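You operate a simulated robot arm through the tools that you are given. There is no shell and no other tool.

You run a simulated robot arm. Do the job below in one go: nothing can be reset, and whatever is moved stays where it is left.

## Task
Put things in order on the top of the small white table. At the end: the spool of yellow thread stands on top of the white blotter with a blue lip; the spool of blue thread stands where the spool of green thread stood; the cream job card stands where the spool of yellow thread stood; the spool of green thread stands where the cream job card stood; whatever was shut is shut again. Leave all else as you found it, and nothing knocked over.

Only the result counts: the job must be done as asked and must still hold three seconds after the hand-in. Knocking over, shifting, dropping, spilling or breaking anything else fails it.

## Robot
A 7-joint arm with a two-finger parallel gripper, fixed in place. Base frame: the origin is on the floor under the middle of its stand, x ahead of it, y to its left, z up. Readings come in mm, degrees, newtons and seconds.
With the tool pointing down near the work surface it reaches from about 220 to 680 mm from the base axis. Its first joint turns from -66.0 to 66.0 degrees. Payload 2.4 kg.
The tool frame sits at the grasp point between the pads (the TCP): z along the fingers, y along the line on which they close. The tips reach 30 mm beyond it. The gripper opens to 94 mm. The fingers are 28 mm wide and 10 mm thick; the gripper's body (50 by 96 mm) begins 55 mm behind the TCP.
Orientation is that of the tool frame in the base frame, as a unit quaternion [w, x, y, z]. With the fingers straight down and closing along the base's y, the tool's x points along the base's -x, its y along +y and its z along -z.

## Interface
- The arm moves only by the tool play_rows. Its argument "series" is text: rows parted by semicolons, each of 7 numbers parted by spaces: the shift along the tool's x, y, z in mm, then the turn, a rotation vector about the tool's x, y, z in degrees, then the finger opening in mm, from 0 to 94. In form: dx dy dz rx ry rz grip; .... A call has 1 to 20 rows; each row is the pose to reach, as a shift and turn from the pose commanded when the call began, along the tool's axes at that moment. Rows are played at 5 a second. More than 50 mm and 8.6 degrees between two rows, or a gripper value outside its range, and nothing of the call is played. A pose out of reach is approached as far as the arm can. The call stops where the force on the tool passes 40 N (or 10 N more than at its start, if that is more) or the arm is blocked; 0.2 s more then pass. The fingers move at their own pace (about 153 mm/s each) and stop on an object; they squeeze with about 41 N. The grip force told is the motor's: it shows also when the fingers shut on nothing. Time passes only in rows, and 0.2 s behind the last, so rows that repeat a pose let the fingers close. The reply holds the time, the measured pose of the TCP, the force on the tool along the base axes, the opening and the grip force, in the units named above and with some noise, with the torque about the TCP (base axes, N m) and any sound that the robot's microphone picked up.
- Cameras (640 x 400 px; columns grow to the right, rows downward): "scene" is fixed at [29.8, 477.8, 1430.2]; the picture's right is [-0.78, -0.62, 0.00], its down [-0.44, 0.55, -0.71] and it looks along [0.44, -0.55, -0.71] (base axes); focal length 350 px, centre (320, 200). "wrist" rides on the gripper at [76, 14, -103] in the tool frame; the picture's right is [-0.18, 0.98, 0.00], its down [-0.75, -0.14, -0.64] and it looks along [-0.63, -0.12, 0.77] (tool axes); focal length 243 px, centre (320, 200). There is no depth. A picture from a camera that has moved, and an enlarged one, comes with that camera's place and axes in the base frame and with its lens.
- capture(camera): a new picture of that camera. It takes no simulated time.
- inspect(camera, box): a new picture of the part [left, top, right, bottom] of that camera's present view, enlarged. It takes no simulated time.
- sign_off(): hands the job in; it is judged then, once.

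Places have to be worked out from the pictures, the camera data and where the tool is seen. Open the gripper and draw the arm clear of the work before you hand the job in, unless the task says otherwise.

The tools are called after "Emit:" as a command line: name --argument value ..., lists and objects as JSON in quotes. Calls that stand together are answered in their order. play_rows: Moves the arm, as the interface text tells. Its arguments: {"type":"object","properties":{"series":{"type":"string"}},"required":["series"]} The other tools are called the same way: capture (camera) takes a picture; inspect (camera, box) takes an enlarged picture of a part of a camera's view; sign_off () hands the job in.

At the start:

```text
t: 0.0
tcp_pos: [413.6, -96.9, 1044.3]
orientation: [0.001, 0.0, 1.0, 0.0]
force: [0.1, 0.9, -0.1]
ft_torque: [-0.02, 0.01, 0.0]
grip_width: 94.0
grasp_force: 0.0
```

scene: 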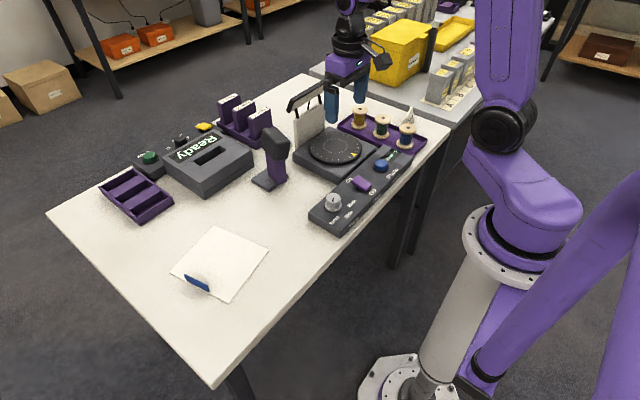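
wrist: 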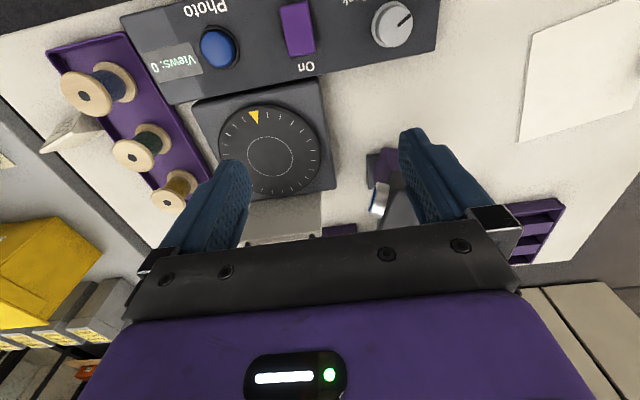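

I start by looking closely at both views to locate the spools, the card and the blotter.

Emit:
inspect --camera "scene" --box '[280, 60, 460, 240]'

Emit:
inspect --camera "wrist" --box '[20, 0, 340, 240]'

Emit:
inspect --camera "scene" --box '[80, 80, 320, 310]'

```text
2.22 times, centred on (370, 150) of scene
camera zoom: at [29.8, 477.8, 1430.2], right [-0.78, -0.62, 0.0], down [-0.44, 0.55, -0.71], along [0.44, -0.55, -0.71], focal length 777 px, centre (209, 311)
```

zoom: 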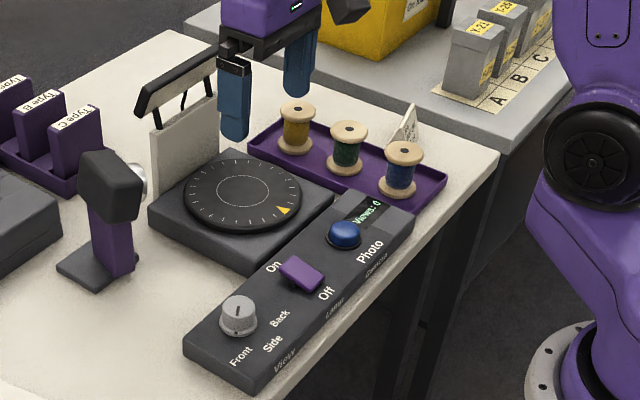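

```text
1.67 times, centred on (180, 120) of wrist
camera zoom: at [338.7, -82.8, 1147.3], right [0.18, 0.98, 0.0], down [0.75, -0.14, 0.64], along [0.63, -0.12, -0.77], focal length 404 px, centre (553, 333)
```

zoom: 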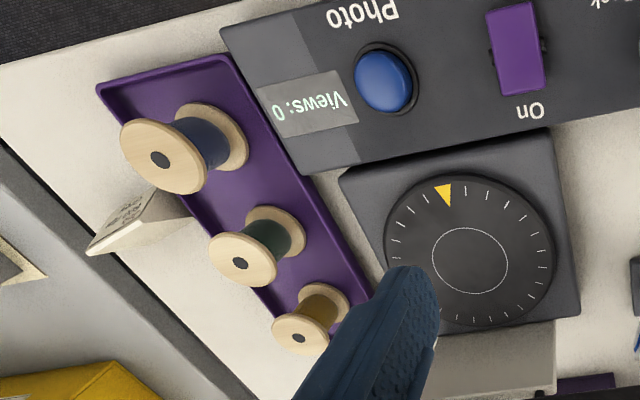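

```text
1.74 times, centred on (200, 195) of scene
camera zoom: at [29.8, 477.8, 1430.2], right [-0.78, -0.62, 0.0], down [-0.44, 0.55, -0.71], along [0.44, -0.55, -0.71], focal length 608 px, centre (529, 209)
```

zoom: 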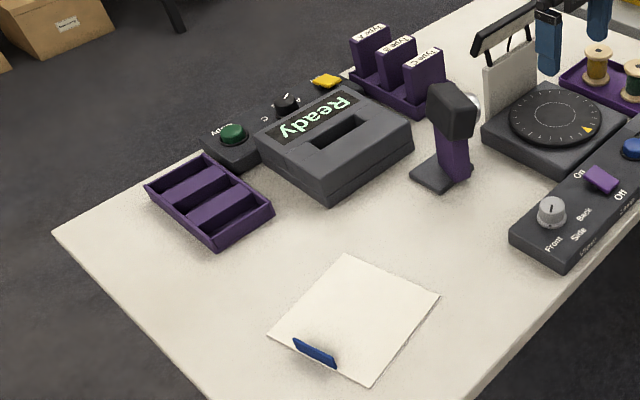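

The spools stand in a row near x≈376/455/538, y≈-365, tops at about z≈857, with the job card behind the tray. I move the wrist camera over the tray, staying high, to measure things better.

Emit:
play_rows --series "13 -30 0 0 0 0 94; 26 -60 0 0 0 0 94; 40 -90 0 0 0 0 94; 53 -120 0 0 0 0 94; 66 -150 0 0 0 0 94; 80 -180 0 0 0 0 94; 93 -210 0 0 0 0 94; 106.6 -241 0 0 0 0 94; 106.6 -241 0 0 0 0 94"

```text
t: 2.0
tcp_pos: [306.6, -337.7, 1045.3]
orientation: [-0.001, 0.0, 1.0, 0.0]
force: [0.0, -0.2, -0.4]
ft_torque: [0.04, 0.03, 0.01]
grip_width: 94.2
grasp_force: 0.1
```

The arm is at (307,-338,1045); I take the wrist view of the tray and a scene view.

Emit:
capture --camera "wrist"

Emit:
capture --camera "scene"

```text
taken
camera wrist: at [232.2, -323.6, 1147.8], right [0.18, 0.98, 0.0], down [0.75, -0.14, 0.64], along [0.63, -0.12, -0.77], focal length 243 px, centre (320, 200)
```

wrist: 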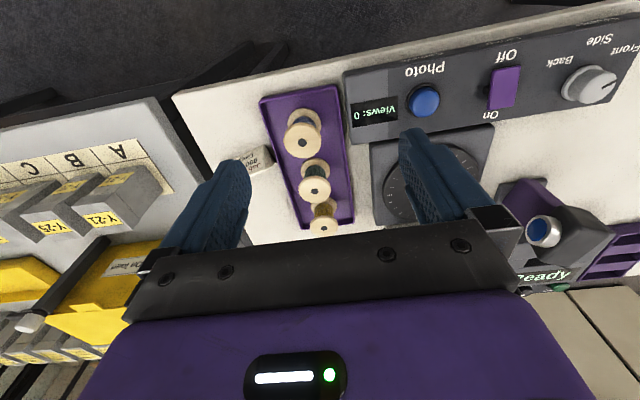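

```text
taken
```

scene: 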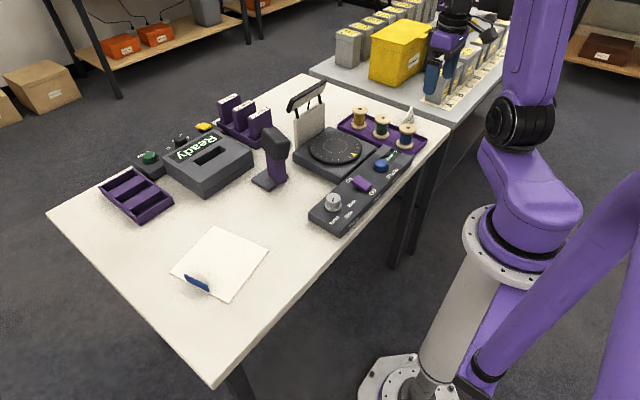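

Both pictures show the tray, spools and card clearly; I enlarge the wrist view and the scene view for measuring.

Emit:
inspect --camera "wrist" --box '[220, 70, 380, 250]'

Emit:
inspect --camera "scene" --box '[330, 90, 440, 170]'

```text
2.22 times, centred on (300, 160) of wrist
camera zoom: at [232.2, -323.6, 1147.8], right [0.18, 0.98, 0.0], down [0.75, -0.14, 0.64], along [0.63, -0.12, -0.77], focal length 539 px, centre (364, 289)
```

zoom: 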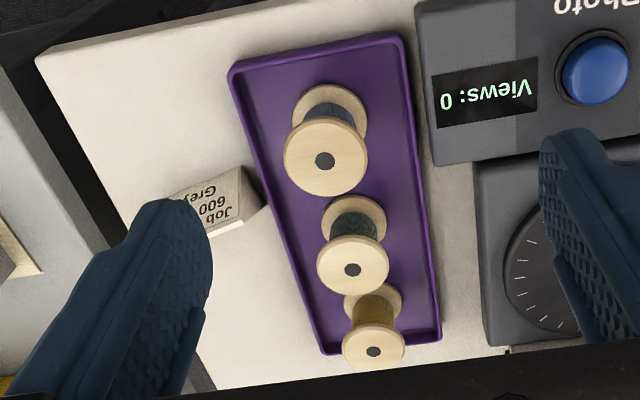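

```text
5.00 times, centred on (385, 130) of scene
camera zoom: at [29.8, 477.8, 1430.2], right [-0.78, -0.62, 0.0], down [-0.44, 0.55, -0.71], along [0.44, -0.55, -0.71], focal length 1749 px, centre (-5, 550)
```

zoom: 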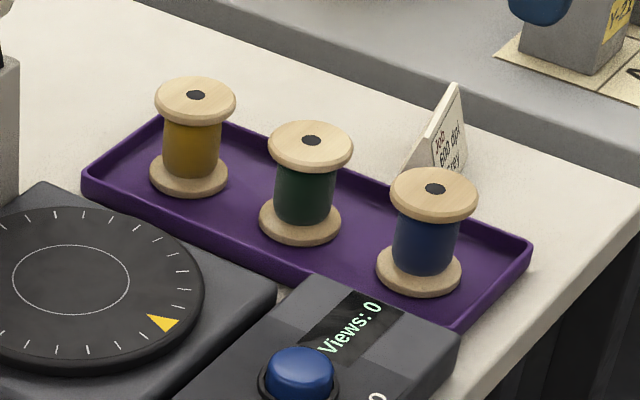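

Triangulation gives consistent spool centres: blue (375,-374), green (459,-374), yellow (544.5,-374), tops at z≈850, flanges about 50 mm wide, about 60 mm tall. The card seems to be a tent card near (420,-457), so I go closer for a better look at it.

Emit:
play_rows --series "0 -24 20 0 0 0 94; 1 -48 50 0 0 0 94; 2 -72 80 0 0 0 94; 2.6 -96 110 0 0 0 94; 2.6 -96 115 0 0 0 94; 2.6 -96 115 0 0 0 94"

Emit:
capture --camera "wrist"

Emit:
inspect --camera "wrist" --box '[240, 80, 400, 240]'

```text
t: 3.4
tcp_pos: [305.2, -434.7, 928.7]
orientation: [-0.001, -0.001, 1.0, 0.0]
force: [-0.2, -0.8, 0.4]
ft_torque: [-0.01, -0.01, 0.0]
grip_width: 94.3
grasp_force: 0.0
```

```text
taken
camera wrist: at [229.8, -419.4, 1032.1], right [0.18, 0.98, 0.0], down [0.75, -0.14, 0.64], along [0.63, -0.12, -0.77], focal length 243 px, centre (320, 200)
```

wrist: 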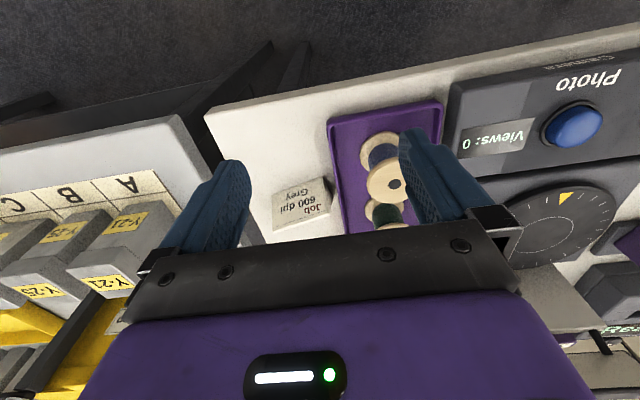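

```text
2.50 times, centred on (320, 160) of wrist
camera zoom: at [229.8, -419.4, 1032.1], right [0.18, 0.98, 0.0], down [0.75, -0.14, 0.64], along [0.63, -0.12, -0.77], focal length 606 px, centre (320, 300)
```

zoom: 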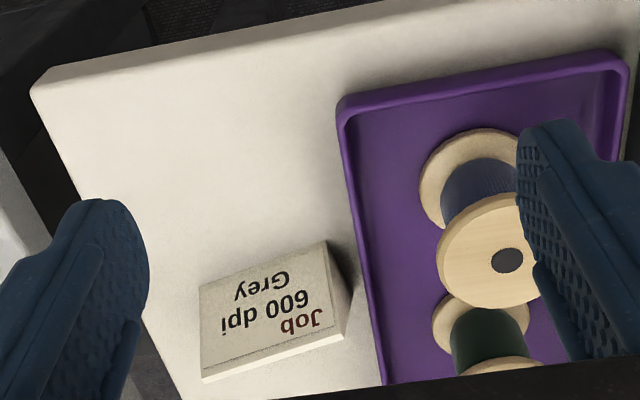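

The card is a solid-looking tent about 72 mm wide, 40 mm deep and 48 mm tall, centred near (425,-479) and yawed about 12°. Next I raise the arm and swing over to look at the blotter.

Emit:
play_rows --series "0 0 -40 0 0 0 94; 0 0 -80 0 0 0 94; 0 30 -111 0 0 0 94; 0 74 -111 0 0 0 94; 0 118 -111 0 0 0 94; 0 162 -111 0 0 0 94; 0 206 -111 0 0 0 94; 0 250 -111 0 0 0 94; 0 294 -111 0 0 0 94; 0 338 -111 0 0 0 94; 0 382 -111 0 0 0 94; 0 426 -111 0 0 0 94; 0 470 -111 0 0 0 94; 0 514 -111 0 0 0 94; 0 558 -111 0 0 0 94; 0 602 -111 0 0 0 94; 0 646 -111 0 0 0 94; 2 690 -100 0 0 0 94; 5 730 -85 0 0 0 94; 5 745 -71 0 0 0 94"

Emit:
capture --camera "wrist"

Emit:
inspect --camera "scene" --box '[150, 210, 290, 310]'

```text
t: 7.6
tcp_pos: [297.7, 312.5, 999.4]
orientation: [0.0, 0.0, 1.0, 0.001]
force: [0.5, 0.5, -0.2]
ft_torque: [0.0, 0.01, -0.01]
grip_width: 94.3
grasp_force: 0.1
```

```text
taken
camera wrist: at [223.6, 326.6, 1103.1], right [0.18, 0.98, 0.0], down [0.75, -0.14, 0.64], along [0.63, -0.12, -0.77], focal length 243 px, centre (320, 200)
```

wrist: 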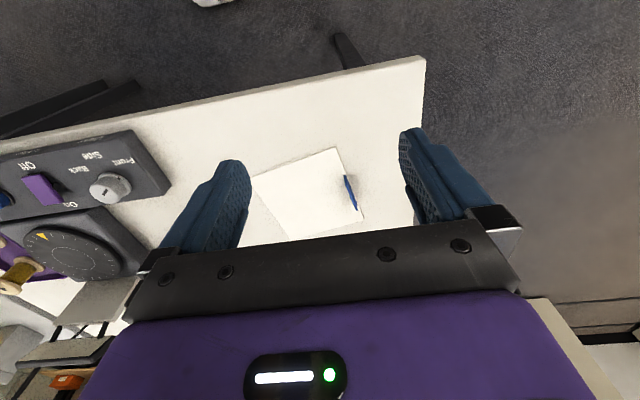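

```text
4.00 times, centred on (220, 260) of scene
camera zoom: at [29.7, 477.9, 1430.2], right [-0.78, -0.62, 0.0], down [-0.44, 0.55, -0.71], along [0.44, -0.55, -0.71], focal length 1399 px, centre (720, -40)
```

zoom: 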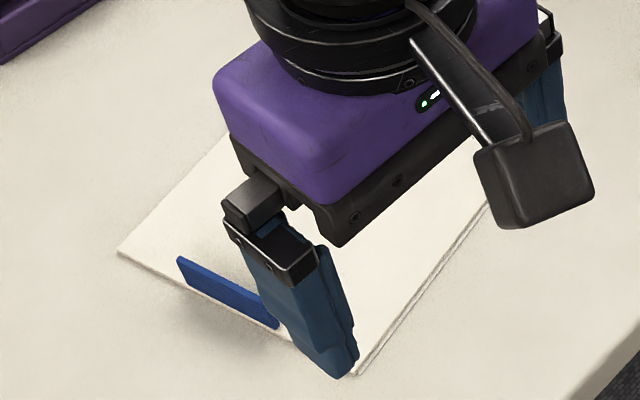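

The blotter is centred near (483,262), about 145×160 mm, with the lip on its +y edge. Now I travel high to a hover above the yellow spool at (544.5,-373.6).

Emit:
play_rows --series "0 -20 -20 0 0 0 90; -10 -50 -35 0 0 0 80; -26 -92 -35 0 0 0 70; -41 -134 -35 0 0 0 70; -57 -176 -35 0 0 0 70; -72 -218 -35 0 0 0 70; -88 -260 -35 0 0 0 70; -104 -302 -35 0 0 0 70; -119 -344 -35 0 0 0 70; -135 -386 -35 0 0 0 70; -150 -428 -35 0 0 0 70; -166 -470 -35 0 0 0 70; -181 -512 -35 0 0 0 70; -197 -554 -35 0 0 0 70; -213 -596 -35 0 0 0 70; -228 -640 -35 0 0 0 70; -245.1 -684.7 -35 0 0 0 70; -245.1 -684.7 10 0 0 0 70; -245.1 -684.7 50 0 0 0 70; -245.1 -684.7 65.3 0 0 0 70"

Emit:
capture --camera "wrist"

Emit:
inspect --camera "scene" --box '[310, 70, 440, 170]'

```text
t: 11.8
tcp_pos: [545.5, -373.2, 934.4]
orientation: [0.0, 0.0, 1.0, 0.0]
force: [-0.4, -0.2, 0.6]
ft_torque: [-0.01, -0.05, 0.0]
grip_width: 70.0
grasp_force: 0.0
```

```text
taken
camera wrist: at [470.4, -358.9, 1037.7], right [0.18, 0.98, 0.0], down [0.75, -0.14, 0.64], along [0.63, -0.12, -0.77], focal length 243 px, centre (320, 200)
```

wrist: 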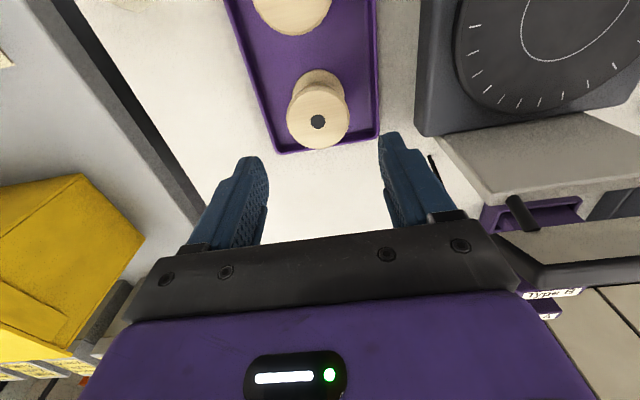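

```text
4.00 times, centred on (375, 120) of scene
camera zoom: at [29.8, 477.8, 1430.2], right [-0.78, -0.62, 0.0], down [-0.44, 0.55, -0.71], along [0.44, -0.55, -0.71], focal length 1399 px, centre (100, 520)
```

zoom: 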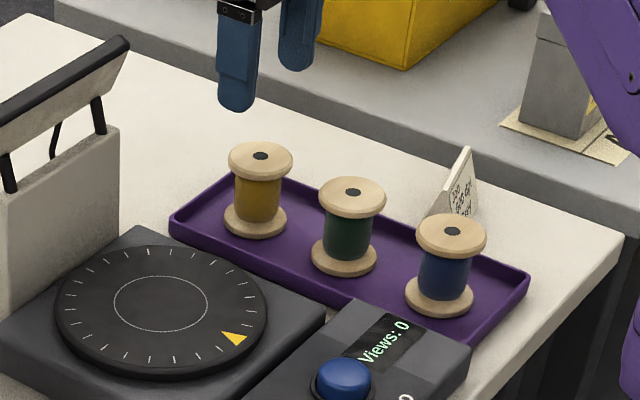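

The spool's hole shows at (318,121), matching a spool directly under the TCP. I descend around it with the fingers 70 mm open, stopping with the tips a few mm above the tray floor.

Emit:
play_rows --series "0 -1 30 0 0 0 70; 0 -1 60 0 0 0 70; 0 -1 85 0 0 0 70; 0 -1 100 0 0 0 70; 0 -1 107 0 0 0 70; 0 -1 107 0 0 0 70"

Emit:
capture --camera "wrist"

Emit:
inspect --camera "scene" --box '[310, 70, 440, 170]'

```text
t: 13.2
tcp_pos: [544.2, -375.7, 828.3]
orientation: [0.0, 0.0, 1.0, 0.0]
force: [-0.3, 0.2, -0.8]
ft_torque: [-0.01, 0.01, -0.02]
grip_width: 70.0
grasp_force: 0.0
```

```text
taken
camera wrist: at [469.5, -361.0, 930.6], right [0.18, 0.98, 0.0], down [0.75, -0.14, 0.64], along [0.63, -0.12, -0.77], focal length 243 px, centre (320, 200)
```

wrist: 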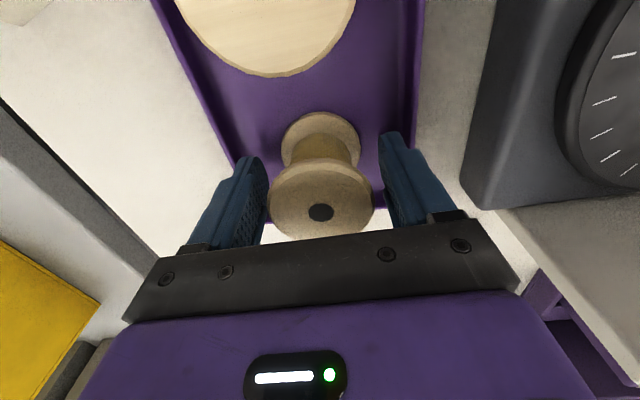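

```text
4.00 times, centred on (375, 120) of scene
camera zoom: at [29.8, 477.8, 1430.2], right [-0.78, -0.62, 0.0], down [-0.44, 0.55, -0.71], along [0.44, -0.55, -0.71], focal length 1399 px, centre (100, 520)
```

zoom: 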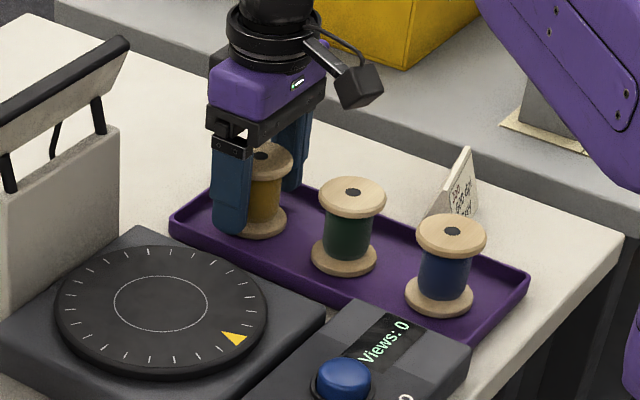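

The fingers straddle the yellow spool with free space on both sides. I close on it in place.

Emit:
play_rows --series "0 0 0 0 0 0 40; 0 0 0 0 0 0 30; 0 0 0 0 0 0 30; 0 0 0 0 0 0 30"

```text
t: 14.2
tcp_pos: [544.1, -375.0, 828.6]
orientation: [0.0, -0.001, 1.0, 0.0]
force: [0.3, -1.1, 0.3]
ft_torque: [0.03, -0.03, -0.01]
grip_width: 50.1
grasp_force: 41.0
```

The fingers stopped at 50.1 mm with 41 N, so the spool is held. I lift straight up a little and check.

Emit:
play_rows --series "0 0 -5 0 0 0 30; 0 0 -20 0 0 0 30; 0 0 -50 0 0 0 30; 0 0 -90 0 0 0 30; 0 0 -90 0 0 0 30"

Emit:
capture --camera "wrist"

Emit:
inspect --camera "scene" --box '[310, 70, 440, 170]'

```text
t: 15.4
tcp_pos: [543.4, -374.9, 917.9]
orientation: [0.001, 0.0, 1.0, -0.001]
force: [-0.3, 0.1, -0.1]
ft_torque: [0.02, 0.03, 0.01]
grip_width: 50.4
grasp_force: 41.3
```

```text
taken
camera wrist: at [469.0, -360.2, 1020.3], right [0.18, 0.98, 0.0], down [0.75, -0.14, 0.64], along [0.63, -0.12, -0.77], focal length 243 px, centre (320, 200)
```

wrist: 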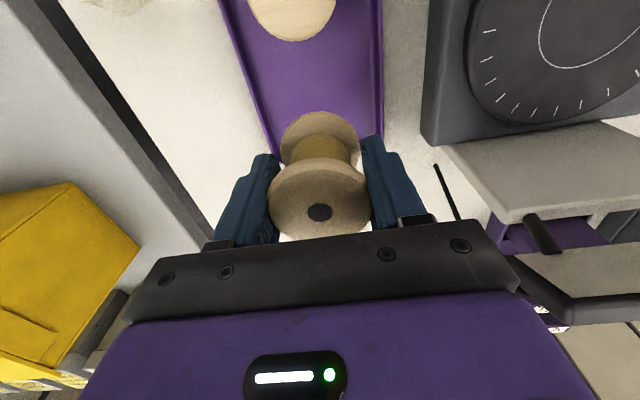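

```text
4.00 times, centred on (375, 120) of scene
camera zoom: at [29.8, 477.8, 1430.2], right [-0.78, -0.62, 0.0], down [-0.44, 0.55, -0.71], along [0.44, -0.55, -0.71], focal length 1399 px, centre (100, 520)
```

zoom: 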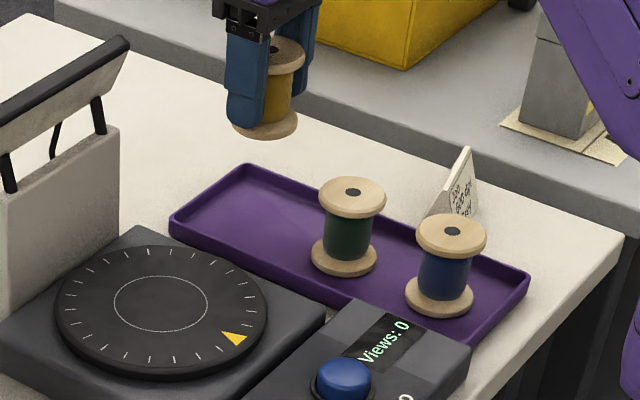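

The spool came up cleanly and its neighbours stand untouched. I carry it high over to the blotter at (482,260).

Emit:
play_rows --series "0 0 -40 0 0 0 30; 0 0 -80 0 0 0 30; 0 10 -112 0 0 0 30; 3 40 -112 0 0 0 30; 8 82 -112 0 0 0 30; 12 124 -112 0 0 0 30; 16 166 -112 0 0 0 30; 20 208 -112 0 0 0 30; 25 250 -112 0 0 0 30; 29 292 -112 0 0 0 30; 33 334 -112 0 0 0 30; 37 376 -112 0 0 0 30; 41 418 -112 0 0 0 30; 46 460 -112 0 0 0 30; 50 502 -112 0 0 0 30; 54 544 -112 0 0 0 30; 58 586 -112 0 0 0 30; 62.5 625 -112 0 0 0 30; 62.5 634.6 -112 0 0 0 30; 62.5 634.6 -112 0 0 0 30"

Emit:
capture --camera "wrist"

Emit:
capture --camera "scene"

```text
t: 19.6
tcp_pos: [480.8, 261.8, 1030.1]
orientation: [-0.001, -0.001, 1.0, 0.0]
force: [0.8, 0.2, 0.1]
ft_torque: [-0.03, -0.02, -0.03]
grip_width: 50.6
grasp_force: 40.9
```

```text
taken
camera wrist: at [406.2, 274.9, 1132.9], right [0.18, 0.98, 0.0], down [0.75, -0.14, 0.64], along [0.63, -0.12, -0.77], focal length 243 px, centre (320, 200)
```

wrist: 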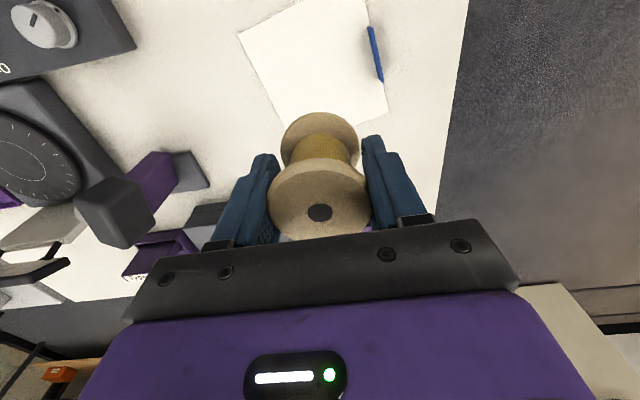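

```text
taken
```

scene: 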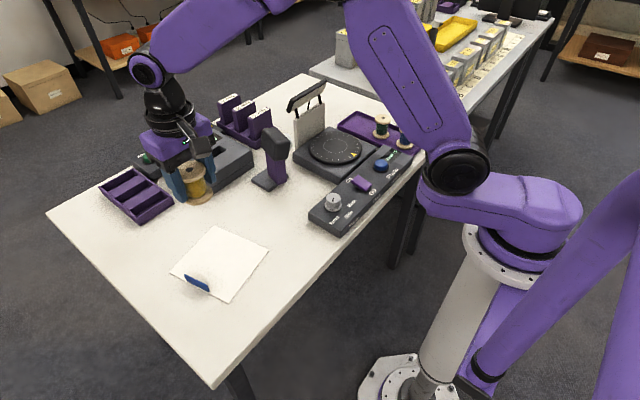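

The blotter centre lies right below the tool at (483,262). I descend to just above it.

Emit:
play_rows --series "0 0 40 0 0 0 30; 0 0 80 0 0 0 30; 0 0 120 0 0 0 30; 0 0 150 0 0 0 30; 0 0 172 0 0 0 30; 0 0 185 0 0 0 30; 0 0 185 0 0 0 30"

Emit:
inspect --camera "scene" --box '[150, 200, 290, 310]'

Emit:
capture --camera "wrist"

```text
t: 21.2
tcp_pos: [482.0, 259.0, 844.0]
orientation: [0.0, -0.001, 1.0, -0.001]
force: [-0.1, 0.0, -0.6]
ft_torque: [0.01, 0.0, 0.01]
grip_width: 50.2
grasp_force: 40.8
```

```text
3.64 times, centred on (220, 255) of scene
camera zoom: at [29.8, 477.8, 1430.2], right [-0.78, -0.62, 0.0], down [-0.44, 0.55, -0.71], along [0.44, -0.55, -0.71], focal length 1272 px, centre (684, 0)
```

zoom: 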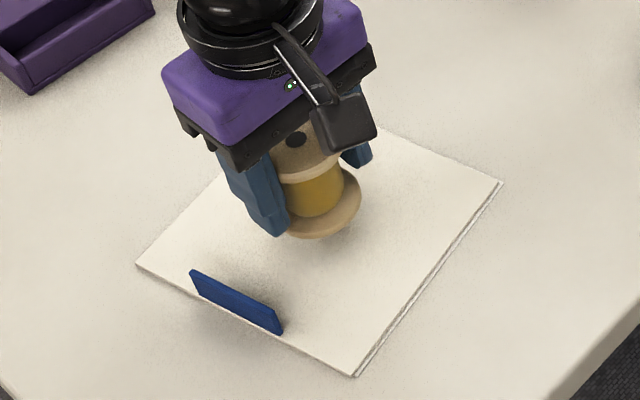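

```text
taken
camera wrist: at [407.2, 273.9, 947.3], right [0.18, 0.98, 0.0], down [0.75, -0.14, 0.64], along [0.63, -0.12, -0.77], focal length 243 px, centre (320, 200)
```

wrist: 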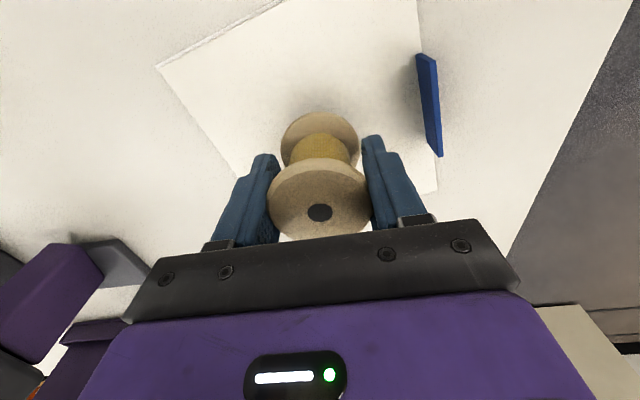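

The spool hangs above the blotter's middle, clear of the lip. I lower in small steps, watching the force.

Emit:
play_rows --series "0 0 6 0 0 0 30; 0 0 11 0 0 0 30; 0 0 13 0 0 0 30; 0 0 13 0 0 0 30"

Emit:
inspect --camera "scene" --box '[190, 220, 270, 280]'

```text
t: 22.2
tcp_pos: [481.8, 259.5, 831.5]
orientation: [0.0, -0.001, 1.0, -0.001]
force: [0.1, -0.4, -0.8]
ft_torque: [0.01, 0.0, 0.01]
grip_width: 50.6
grasp_force: 40.7
```

```text
6.67 times, centred on (230, 250) of scene
camera zoom: at [29.8, 477.8, 1430.2], right [-0.78, -0.62, 0.0], down [-0.44, 0.55, -0.71], along [0.44, -0.55, -0.71], focal length 2332 px, centre (920, -133)
```

zoom: 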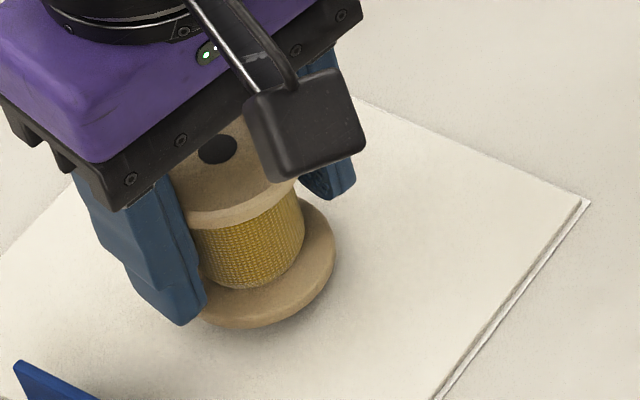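

No contact yet at z=832; I lower further in 1 mm steps.

Emit:
play_rows --series "0 0 1 0 0 0 30; 0 0 2 0 0 0 30; 0 0 3 0 0 0 30; 0 0 3 0 0 0 30"

```text
t: 23.2
tcp_pos: [482.4, 260.0, 829.9]
orientation: [0.0, 0.0, 1.0, 0.0]
force: [0.3, 0.0, -0.2]
ft_torque: [0.03, -0.01, 0.03]
grip_width: 50.6
grasp_force: 40.9
```

Emit:
play_rows --series "0 0 1 0 0 0 30; 0 0 1 0 0 0 30; 0 0 2 0 0 0 30; 0 0 2 0 0 0 30"

Emit:
inspect --camera "scene" --box '[190, 220, 270, 280]'

```text
t: 24.2
tcp_pos: [482.4, 259.5, 828.1]
orientation: [0.0, -0.001, 1.0, 0.001]
force: [-1.4, -1.2, 3.6]
ft_torque: [-0.06, 0.07, 0.0]
grip_width: 50.4
grasp_force: 40.6
```

```text
6.67 times, centred on (230, 250) of scene
camera zoom: at [29.7, 477.8, 1430.2], right [-0.78, -0.62, 0.0], down [-0.44, 0.55, -0.71], along [0.44, -0.55, -0.71], focal length 2332 px, centre (920, -133)
```

zoom: 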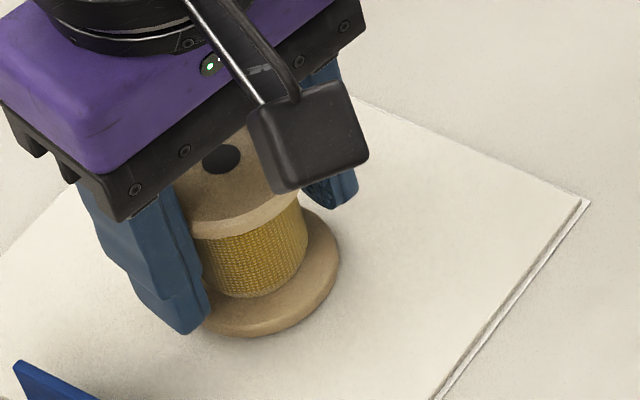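

The force rose to 3.6 N, so the spool stands on the blotter. I open the fingers gently in place.

Emit:
play_rows --series "0 0 0 0 0 0 52; 0 0 0 0 0 0 56; 0 0 0 0 0 0 64; 0 0 0 0 0 0 72; 0 0 0 0 0 0 72"

Emit:
capture --camera "wrist"

```text
t: 25.4
tcp_pos: [481.8, 259.4, 827.3]
orientation: [-0.001, -0.001, 1.0, 0.0]
force: [-0.4, 0.2, 0.8]
ft_torque: [0.02, -0.02, 0.02]
grip_width: 71.9
grasp_force: 0.1
```

```text
taken
camera wrist: at [407.0, 274.3, 929.7], right [0.18, 0.98, 0.0], down [0.75, -0.14, 0.64], along [0.63, -0.12, -0.77], focal length 243 px, centre (320, 200)
```

wrist: 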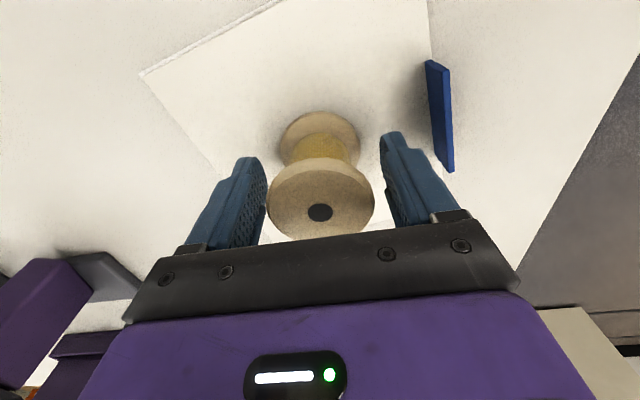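

The spool stands free on the blotter. I withdraw straight up and check it from the scene camera.

Emit:
play_rows --series "0 0 -10 0 0 0 72; 0 0 -40 0 0 0 72; 0 0 -80 0 0 0 80; 0 0 -120 0 0 0 90; 0 0 -165 0 0 0 90; 0 0 -208 0 0 0 90; 0 0 -208 0 0 0 90"

Emit:
capture --camera "scene"

Emit:
inspect --camera "wrist" --box '[200, 0, 460, 170]'

```text
t: 27.0
tcp_pos: [482.8, 261.9, 1036.9]
orientation: [0.001, -0.001, 1.0, 0.001]
force: [0.4, -0.9, 0.0]
ft_torque: [-0.04, 0.01, -0.02]
grip_width: 90.0
grasp_force: 0.0
```

```text
taken
```

scene: 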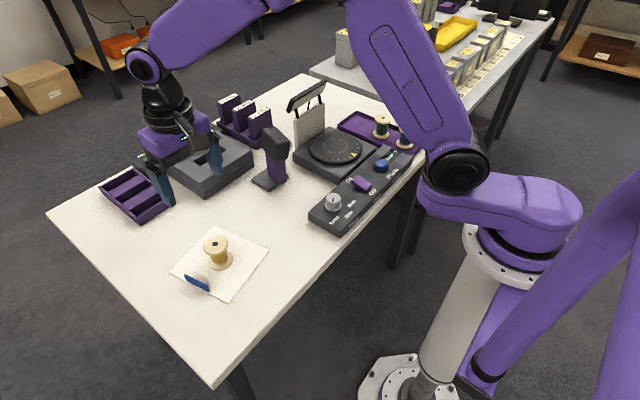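

```text
2.35 times, centred on (330, 85) of wrist
camera zoom: at [407.5, 275.3, 1138.4], right [0.18, 0.98, 0.0], down [0.75, -0.14, 0.64], along [0.63, -0.12, -0.77], focal length 571 px, centre (296, 471)
```

zoom: 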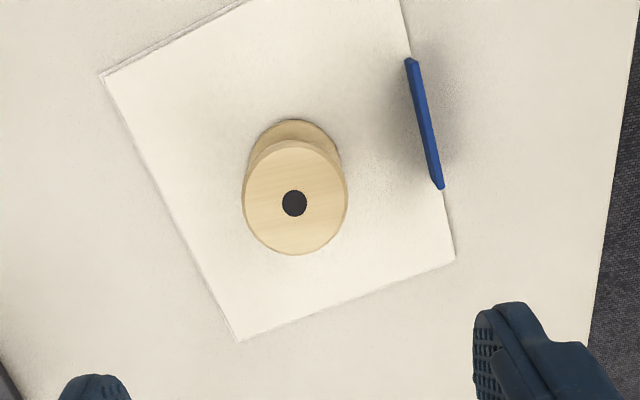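

The yellow spool stands upright in the middle of the blotter. Now I travel high to above the card at about (424.5,-479).

Emit:
play_rows --series "2 -25 0 0 0 0 90; 5 -68 0 0 0 0 90; 8 -111 0 0 0 0 90; 11 -154 0 0 0 0 90; 15 -197 0 0 0 0 90; 18 -240 0 0 0 0 90; 22 -283 0 0 0 0 90; 25 -326 0 0 0 0 90; 29 -369 0 0 0 0 90; 32 -412 0 0 0 0 90; 36 -455 0 0 0 0 90; 39 -498 0 0 0 0 90; 43 -541 0 0 0 0 90; 46 -584 0 0 0 0 90; 50 -627 0 0 0 0 90; 53 -670 0 0 0 0 90; 57.5 -713 0 0 0 0 90; 57.5 -739 0 0 0 0 90; 57.5 -739 40 0 0 0 90; 57.5 -739 80 0 0 0 90"

Emit:
capture --camera "wrist"

Emit:
inspect --camera "wrist" --box '[230, 30, 410, 180]'

```text
t: 31.2
tcp_pos: [425.7, -479.4, 954.9]
orientation: [-0.001, -0.001, 1.0, 0.0]
force: [-0.5, -0.5, 0.5]
ft_torque: [0.01, 0.0, 0.02]
grip_width: 90.1
grasp_force: 0.1
```

```text
taken
camera wrist: at [349.9, -464.6, 1057.5], right [0.18, 0.98, 0.0], down [0.75, -0.14, 0.64], along [0.63, -0.12, -0.77], focal length 243 px, centre (320, 200)
```

wrist: 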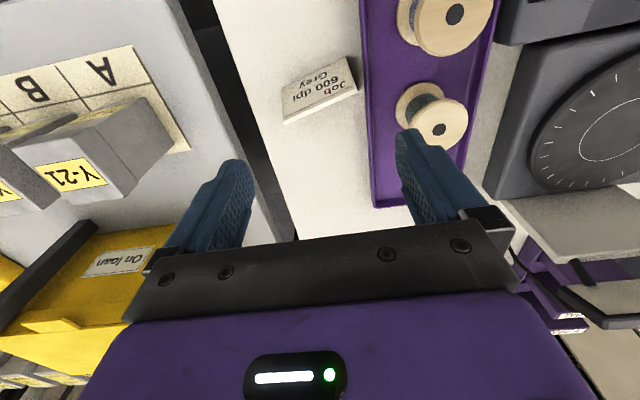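

```text
2.67 times, centred on (320, 105) of wrist
camera zoom: at [349.9, -464.6, 1057.5], right [0.18, 0.98, 0.0], down [0.75, -0.14, 0.64], along [0.63, -0.12, -0.77], focal length 647 px, centre (320, 453)
```

zoom: 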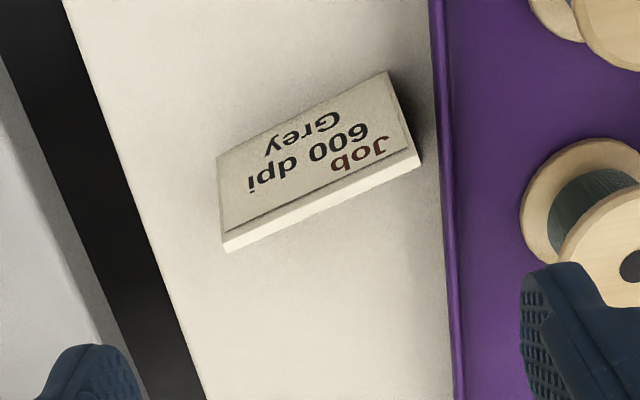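

The card is yawed about 14° with its top edge near z≈833. I zoom the scene view to learn its shape from the side.

Emit:
inspect --camera "scene" --box '[390, 95, 440, 135]'

Emit:
inspect --camera "wrist" --box '[275, 50, 375, 130]'

```text
10.00 times, centred on (415, 115) of scene
camera zoom: at [29.8, 477.8, 1430.2], right [-0.78, -0.62, 0.0], down [-0.44, 0.55, -0.71], along [0.44, -0.55, -0.71], focal length 3498 px, centre (-630, 1050)
```

zoom: 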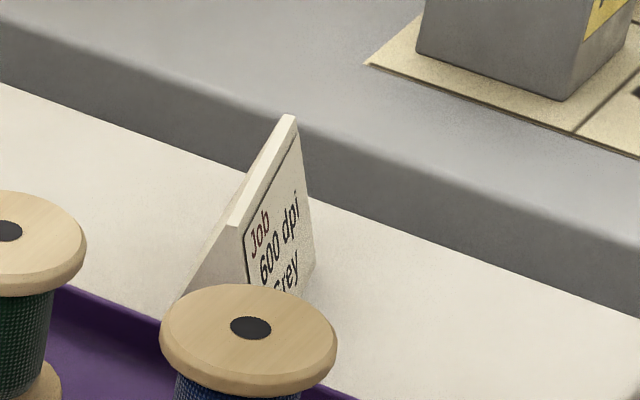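

```text
5.00 times, centred on (325, 90) of wrist
camera zoom: at [349.9, -464.6, 1057.5], right [0.18, 0.98, 0.0], down [0.75, -0.14, 0.64], along [0.63, -0.12, -0.77], focal length 1213 px, centre (295, 750)
```

zoom: 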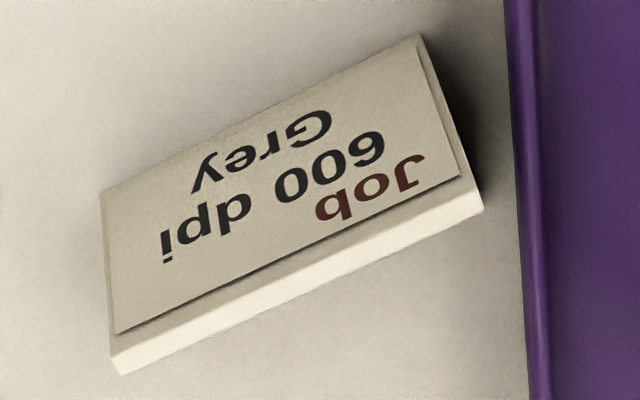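

The card is a solid prism (trapezoid ends), yaw ≈13.3°, centre ≈(425.5,-479.5). I turn the tool to line its closing direction up with the card's length and come a bit lower to check alignment.

Emit:
play_rows --series "-1 -0.5 0 0 0 -5 88; -1 -0.5 10 0 0 -10 88; -1 -0.5 30 0 0 -13.3 88; -1 -0.5 55 0 0 -13.3 88; -1 -0.5 55 0 0 -13.3 88"

Emit:
capture --camera "wrist"

Emit:
inspect --camera "wrist" --box '[240, 60, 400, 200]'

```text
t: 32.4
tcp_pos: [425.5, -478.8, 899.6]
orientation: [0.0, -0.117, 0.993, 0.0]
force: [0.7, -0.7, 0.0]
ft_torque: [0.01, -0.02, 0.03]
grip_width: 87.7
grasp_force: 0.1
```

```text
taken
camera wrist: at [349.4, -482.9, 1002.7], right [-0.05, 1.0, 0.0], down [0.77, 0.04, 0.64], along [0.64, 0.03, -0.77], focal length 243 px, centre (320, 200)
```

wrist: 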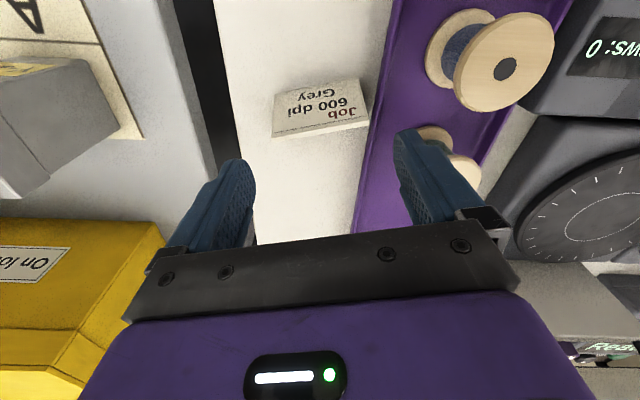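

```text
2.86 times, centred on (320, 130) of wrist
camera zoom: at [349.4, -482.9, 1002.7], right [-0.05, 1.0, 0.0], down [0.77, 0.04, 0.64], along [0.64, 0.03, -0.77], focal length 693 px, centre (320, 400)
```

zoom: 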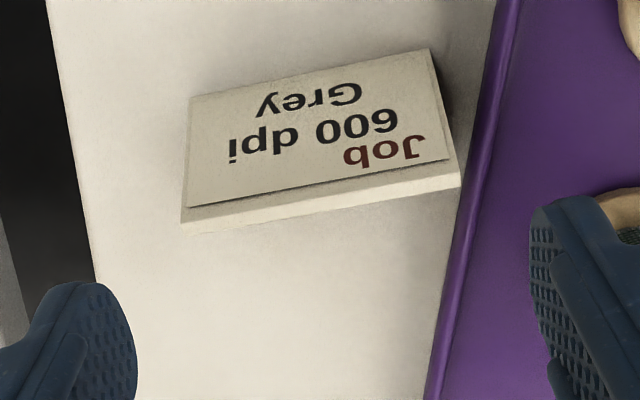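

In the tool frame the card's top is centred within 1 mm across and aligned within half a degree. I shift 2 mm and descend to z≈838, tips staying above the tray rim.

Emit:
play_rows --series "2 0 15 0 0 0 88; 2 0 30 0 0 0 88; 2 0 42 0 0 0 88; 2 0 52 0 0 0 88; 2 0 58 0 0 0 88; 2 0 62 0 0 0 88; 2 0 62 0 0 0 88"

Emit:
capture --camera "wrist"

Emit:
inspect --camera "scene" --box '[370, 80, 450, 140]'

```text
t: 34.0
tcp_pos: [424.1, -479.8, 838.0]
orientation: [0.0, -0.115, 0.993, 0.0]
force: [0.2, 0.1, 0.0]
ft_torque: [0.03, 0.0, 0.02]
grip_width: 87.8
grasp_force: 0.1
```

```text
taken
camera wrist: at [348.0, -483.7, 941.1], right [-0.05, 1.0, 0.0], down [0.77, 0.04, 0.64], along [0.64, 0.03, -0.77], focal length 243 px, centre (320, 200)
```

wrist: 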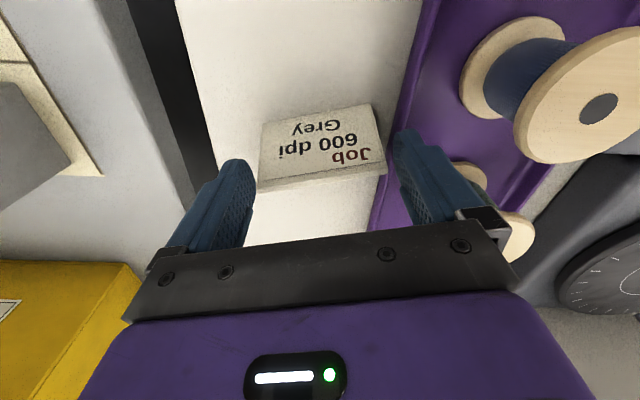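

```text
6.67 times, centred on (410, 110) of scene
camera zoom: at [29.8, 477.8, 1430.2], right [-0.78, -0.62, 0.0], down [-0.44, 0.55, -0.71], along [0.44, -0.55, -0.71], focal length 2332 px, centre (-280, 800)
```

zoom: 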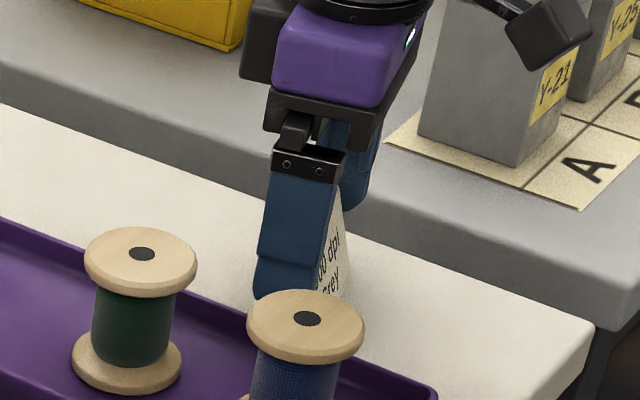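

The fingers straddle the card's ends with similar gaps and nothing is touched. I close the grip.

Emit:
play_rows --series "0 0 0 0 0 0 80; 0 0 0 0 0 0 74; 0 0 0 0 0 0 60; 0 0 0 0 0 0 50; 0 0 0 0 0 0 50"

Emit:
capture --camera "wrist"

```text
t: 35.2
tcp_pos: [423.6, -480.4, 838.1]
orientation: [0.0, -0.116, 0.993, -0.001]
force: [0.2, -0.5, -0.9]
ft_torque: [0.0, -0.01, 0.02]
grip_width: 72.5
grasp_force: 41.3
```

```text
taken
camera wrist: at [348.0, -483.6, 941.3], right [-0.05, 1.0, 0.0], down [0.77, 0.04, 0.64], along [0.64, 0.03, -0.77], focal length 243 px, centre (320, 200)
```

wrist: 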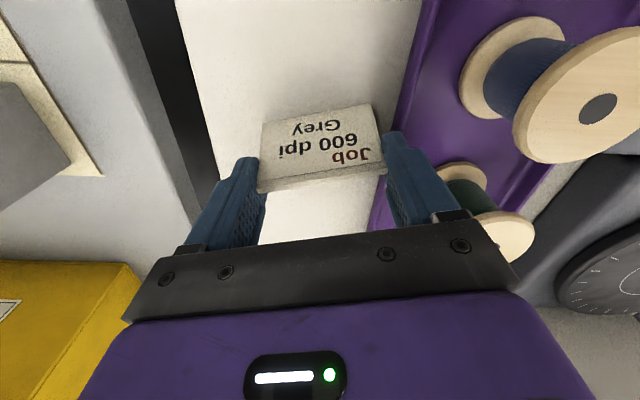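

The card is held at 72.5 mm with 41 N. I lift it slowly and check that it stays level.

Emit:
play_rows --series "0 0 -3 0 0 0 50; 0 0 -10 0 0 0 50; 0 0 -25 0 0 0 50; 0 0 -50 0 0 0 50; 0 0 -85 0 0 0 50; 0 0 -85 0 0 0 50"

Emit:
capture --camera "wrist"

Emit:
inspect --camera "scene" --box '[370, 60, 450, 140]'

```text
t: 36.6
tcp_pos: [425.2, -479.8, 923.8]
orientation: [0.0, -0.115, 0.993, 0.0]
force: [0.3, -1.0, -1.1]
ft_torque: [0.0, 0.03, -0.02]
grip_width: 72.2
grasp_force: 41.5
```

```text
taken
camera wrist: at [348.2, -483.6, 1026.5], right [-0.05, 1.0, 0.0], down [0.77, 0.04, 0.64], along [0.64, 0.03, -0.77], focal length 243 px, centre (320, 200)
```

wrist: 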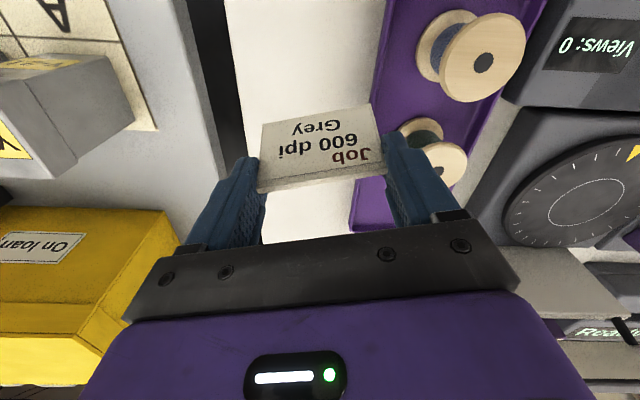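

```text
5.00 times, centred on (410, 100) of scene
camera zoom: at [29.8, 477.8, 1430.2], right [-0.78, -0.62, 0.0], down [-0.44, 0.55, -0.71], along [0.44, -0.55, -0.71], focal length 1749 px, centre (-130, 700)
```

zoom: 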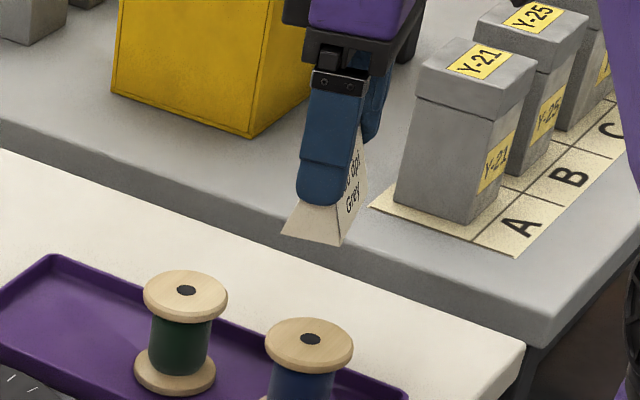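

The card hangs level and unchanged in the grip. I carry it over to the former place of the yellow spool, staying above the spool tops.

Emit:
play_rows --series "0 0 -35 0 0 0 50; -28 15 -35 0 0 0 50; -57 30 -35 0 0 0 50; -85 45 -35 0 0 0 50; -113 60 -35 0 0 0 50; -141.5 74.8 -35 0 0 0 50; -141.5 74.8 0 0 0 0 50; -141.5 74.8 33 0 0 0 50; -141.5 74.8 33 0 0 0 50"

Emit:
capture --camera "wrist"

Emit:
inspect --camera "scene" --box '[310, 60, 440, 160]'

```text
t: 38.6
tcp_pos: [543.9, -374.1, 890.2]
orientation: [0.0, -0.115, 0.993, 0.0]
force: [0.9, -0.9, -0.2]
ft_torque: [0.01, -0.08, 0.01]
grip_width: 72.5
grasp_force: 41.3
```

```text
taken
camera wrist: at [467.9, -378.6, 992.8], right [-0.05, 1.0, 0.0], down [0.77, 0.04, 0.64], along [0.64, 0.03, -0.77], focal length 243 px, centre (320, 200)
```

wrist: 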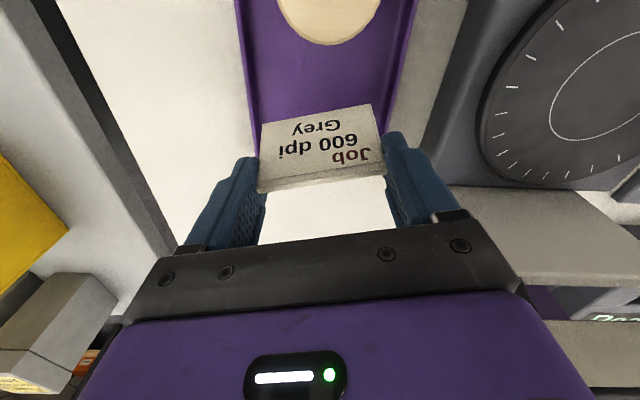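

```text
4.00 times, centred on (375, 110) of scene
camera zoom: at [29.8, 477.8, 1430.2], right [-0.78, -0.62, 0.0], down [-0.44, 0.55, -0.71], along [0.44, -0.55, -0.71], focal length 1399 px, centre (100, 560)
```

zoom: 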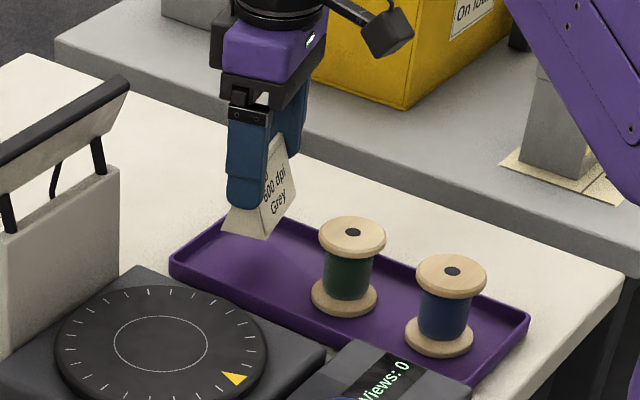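

The card hangs over the empty end of the tray with room all round. I descend to z≈848 and then continue in small steps.

Emit:
play_rows --series "0 0 15 0 0 0 50; 0 0 28 0 0 0 50; 0 0 36 0 0 0 50; 0 0 42 0 0 0 50; 0 0 42 0 0 0 50"

Emit:
inspect --camera "scene" --box '[330, 80, 410, 140]'

```text
t: 39.8
tcp_pos: [544.6, -373.6, 849.1]
orientation: [0.0, -0.115, 0.993, -0.001]
force: [0.2, 0.0, -0.1]
ft_torque: [-0.01, 0.0, -0.01]
grip_width: 72.4
grasp_force: 41.0
```

```text
6.67 times, centred on (370, 110) of scene
camera zoom: at [29.8, 477.8, 1430.2], right [-0.78, -0.62, 0.0], down [-0.44, 0.55, -0.71], along [0.44, -0.55, -0.71], focal length 2332 px, centre (-13, 800)
```

zoom: 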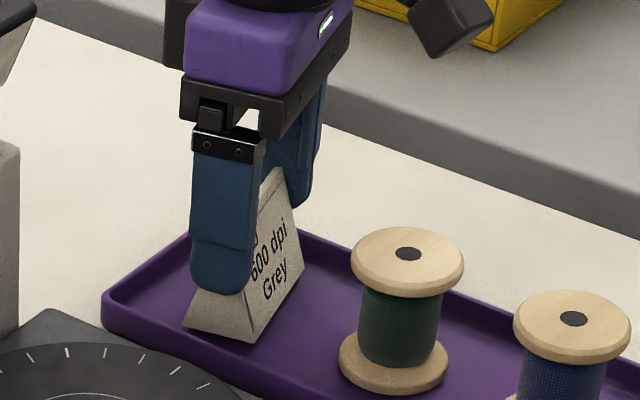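

The card is just above the tray floor with no contact force yet. I lower by 1 mm rows.

Emit:
play_rows --series "0 0 1 0 0 0 50; 0 0 2 0 0 0 50; 0 0 3 0 0 0 50; 0 0 3 0 0 0 50"

```text
t: 40.8
tcp_pos: [544.3, -376.1, 844.5]
orientation: [0.0, -0.115, 0.993, 0.0]
force: [-0.4, -0.1, 0.3]
ft_torque: [-0.03, 0.05, 0.02]
grip_width: 72.7
grasp_force: 41.3
```

Emit:
play_rows --series "0 0 1 0 0 0 50; 0 0 2 0 0 0 50; 0 0 2 0 0 0 50"

```text
t: 41.6
tcp_pos: [544.2, -374.5, 843.0]
orientation: [0.001, -0.115, 0.993, 0.0]
force: [0.4, 0.1, -0.3]
ft_torque: [0.03, -0.04, -0.02]
grip_width: 72.3
grasp_force: 41.1
```

No contact at 843 yet; I keep lowering in 1 mm steps.

Emit:
play_rows --series "0 0 1 0 0 0 50; 0 0 1 0 0 0 50; 0 0 1 0 0 0 50"

```text
t: 42.4
tcp_pos: [544.6, -373.1, 844.5]
orientation: [0.0, -0.116, 0.993, 0.0]
force: [-1.9, 1.6, 8.3]
ft_torque: [0.11, 0.13, 0.0]
grip_width: 72.2
grasp_force: 41.1
```

Contact at 8 N: the card rests on the tray floor. I open the fingers evenly.

Emit:
play_rows --series "0 0 0 0 0 0 74; 0 0 0 0 0 0 77; 0 0 0 0 0 0 82; 0 0 0 0 0 0 86; 0 0 0 0 0 0 86"

Emit:
capture --camera "wrist"

Emit:
inspect --camera "scene" --box '[330, 80, 410, 140]'

```text
t: 43.6
tcp_pos: [544.8, -375.0, 843.0]
orientation: [0.0, -0.116, 0.993, -0.001]
force: [0.6, 0.1, 0.3]
ft_torque: [-0.03, 0.01, 0.03]
grip_width: 85.8
grasp_force: 0.0
```

```text
taken
camera wrist: at [468.0, -378.2, 945.1], right [-0.05, 1.0, 0.0], down [0.77, 0.04, 0.64], along [0.64, 0.03, -0.77], focal length 243 px, centre (320, 200)
```

wrist: 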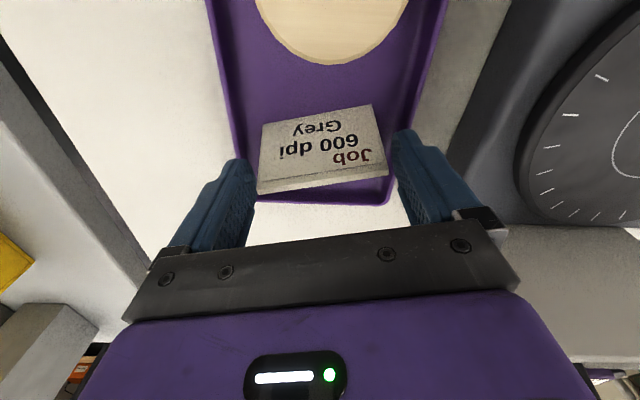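

```text
6.67 times, centred on (370, 110) of scene
camera zoom: at [29.8, 477.8, 1430.2], right [-0.78, -0.62, 0.0], down [-0.44, 0.55, -0.71], along [0.44, -0.55, -0.71], focal length 2332 px, centre (-13, 800)
```

zoom: 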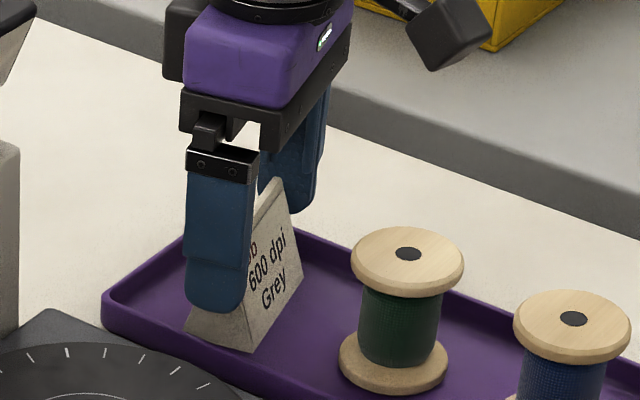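

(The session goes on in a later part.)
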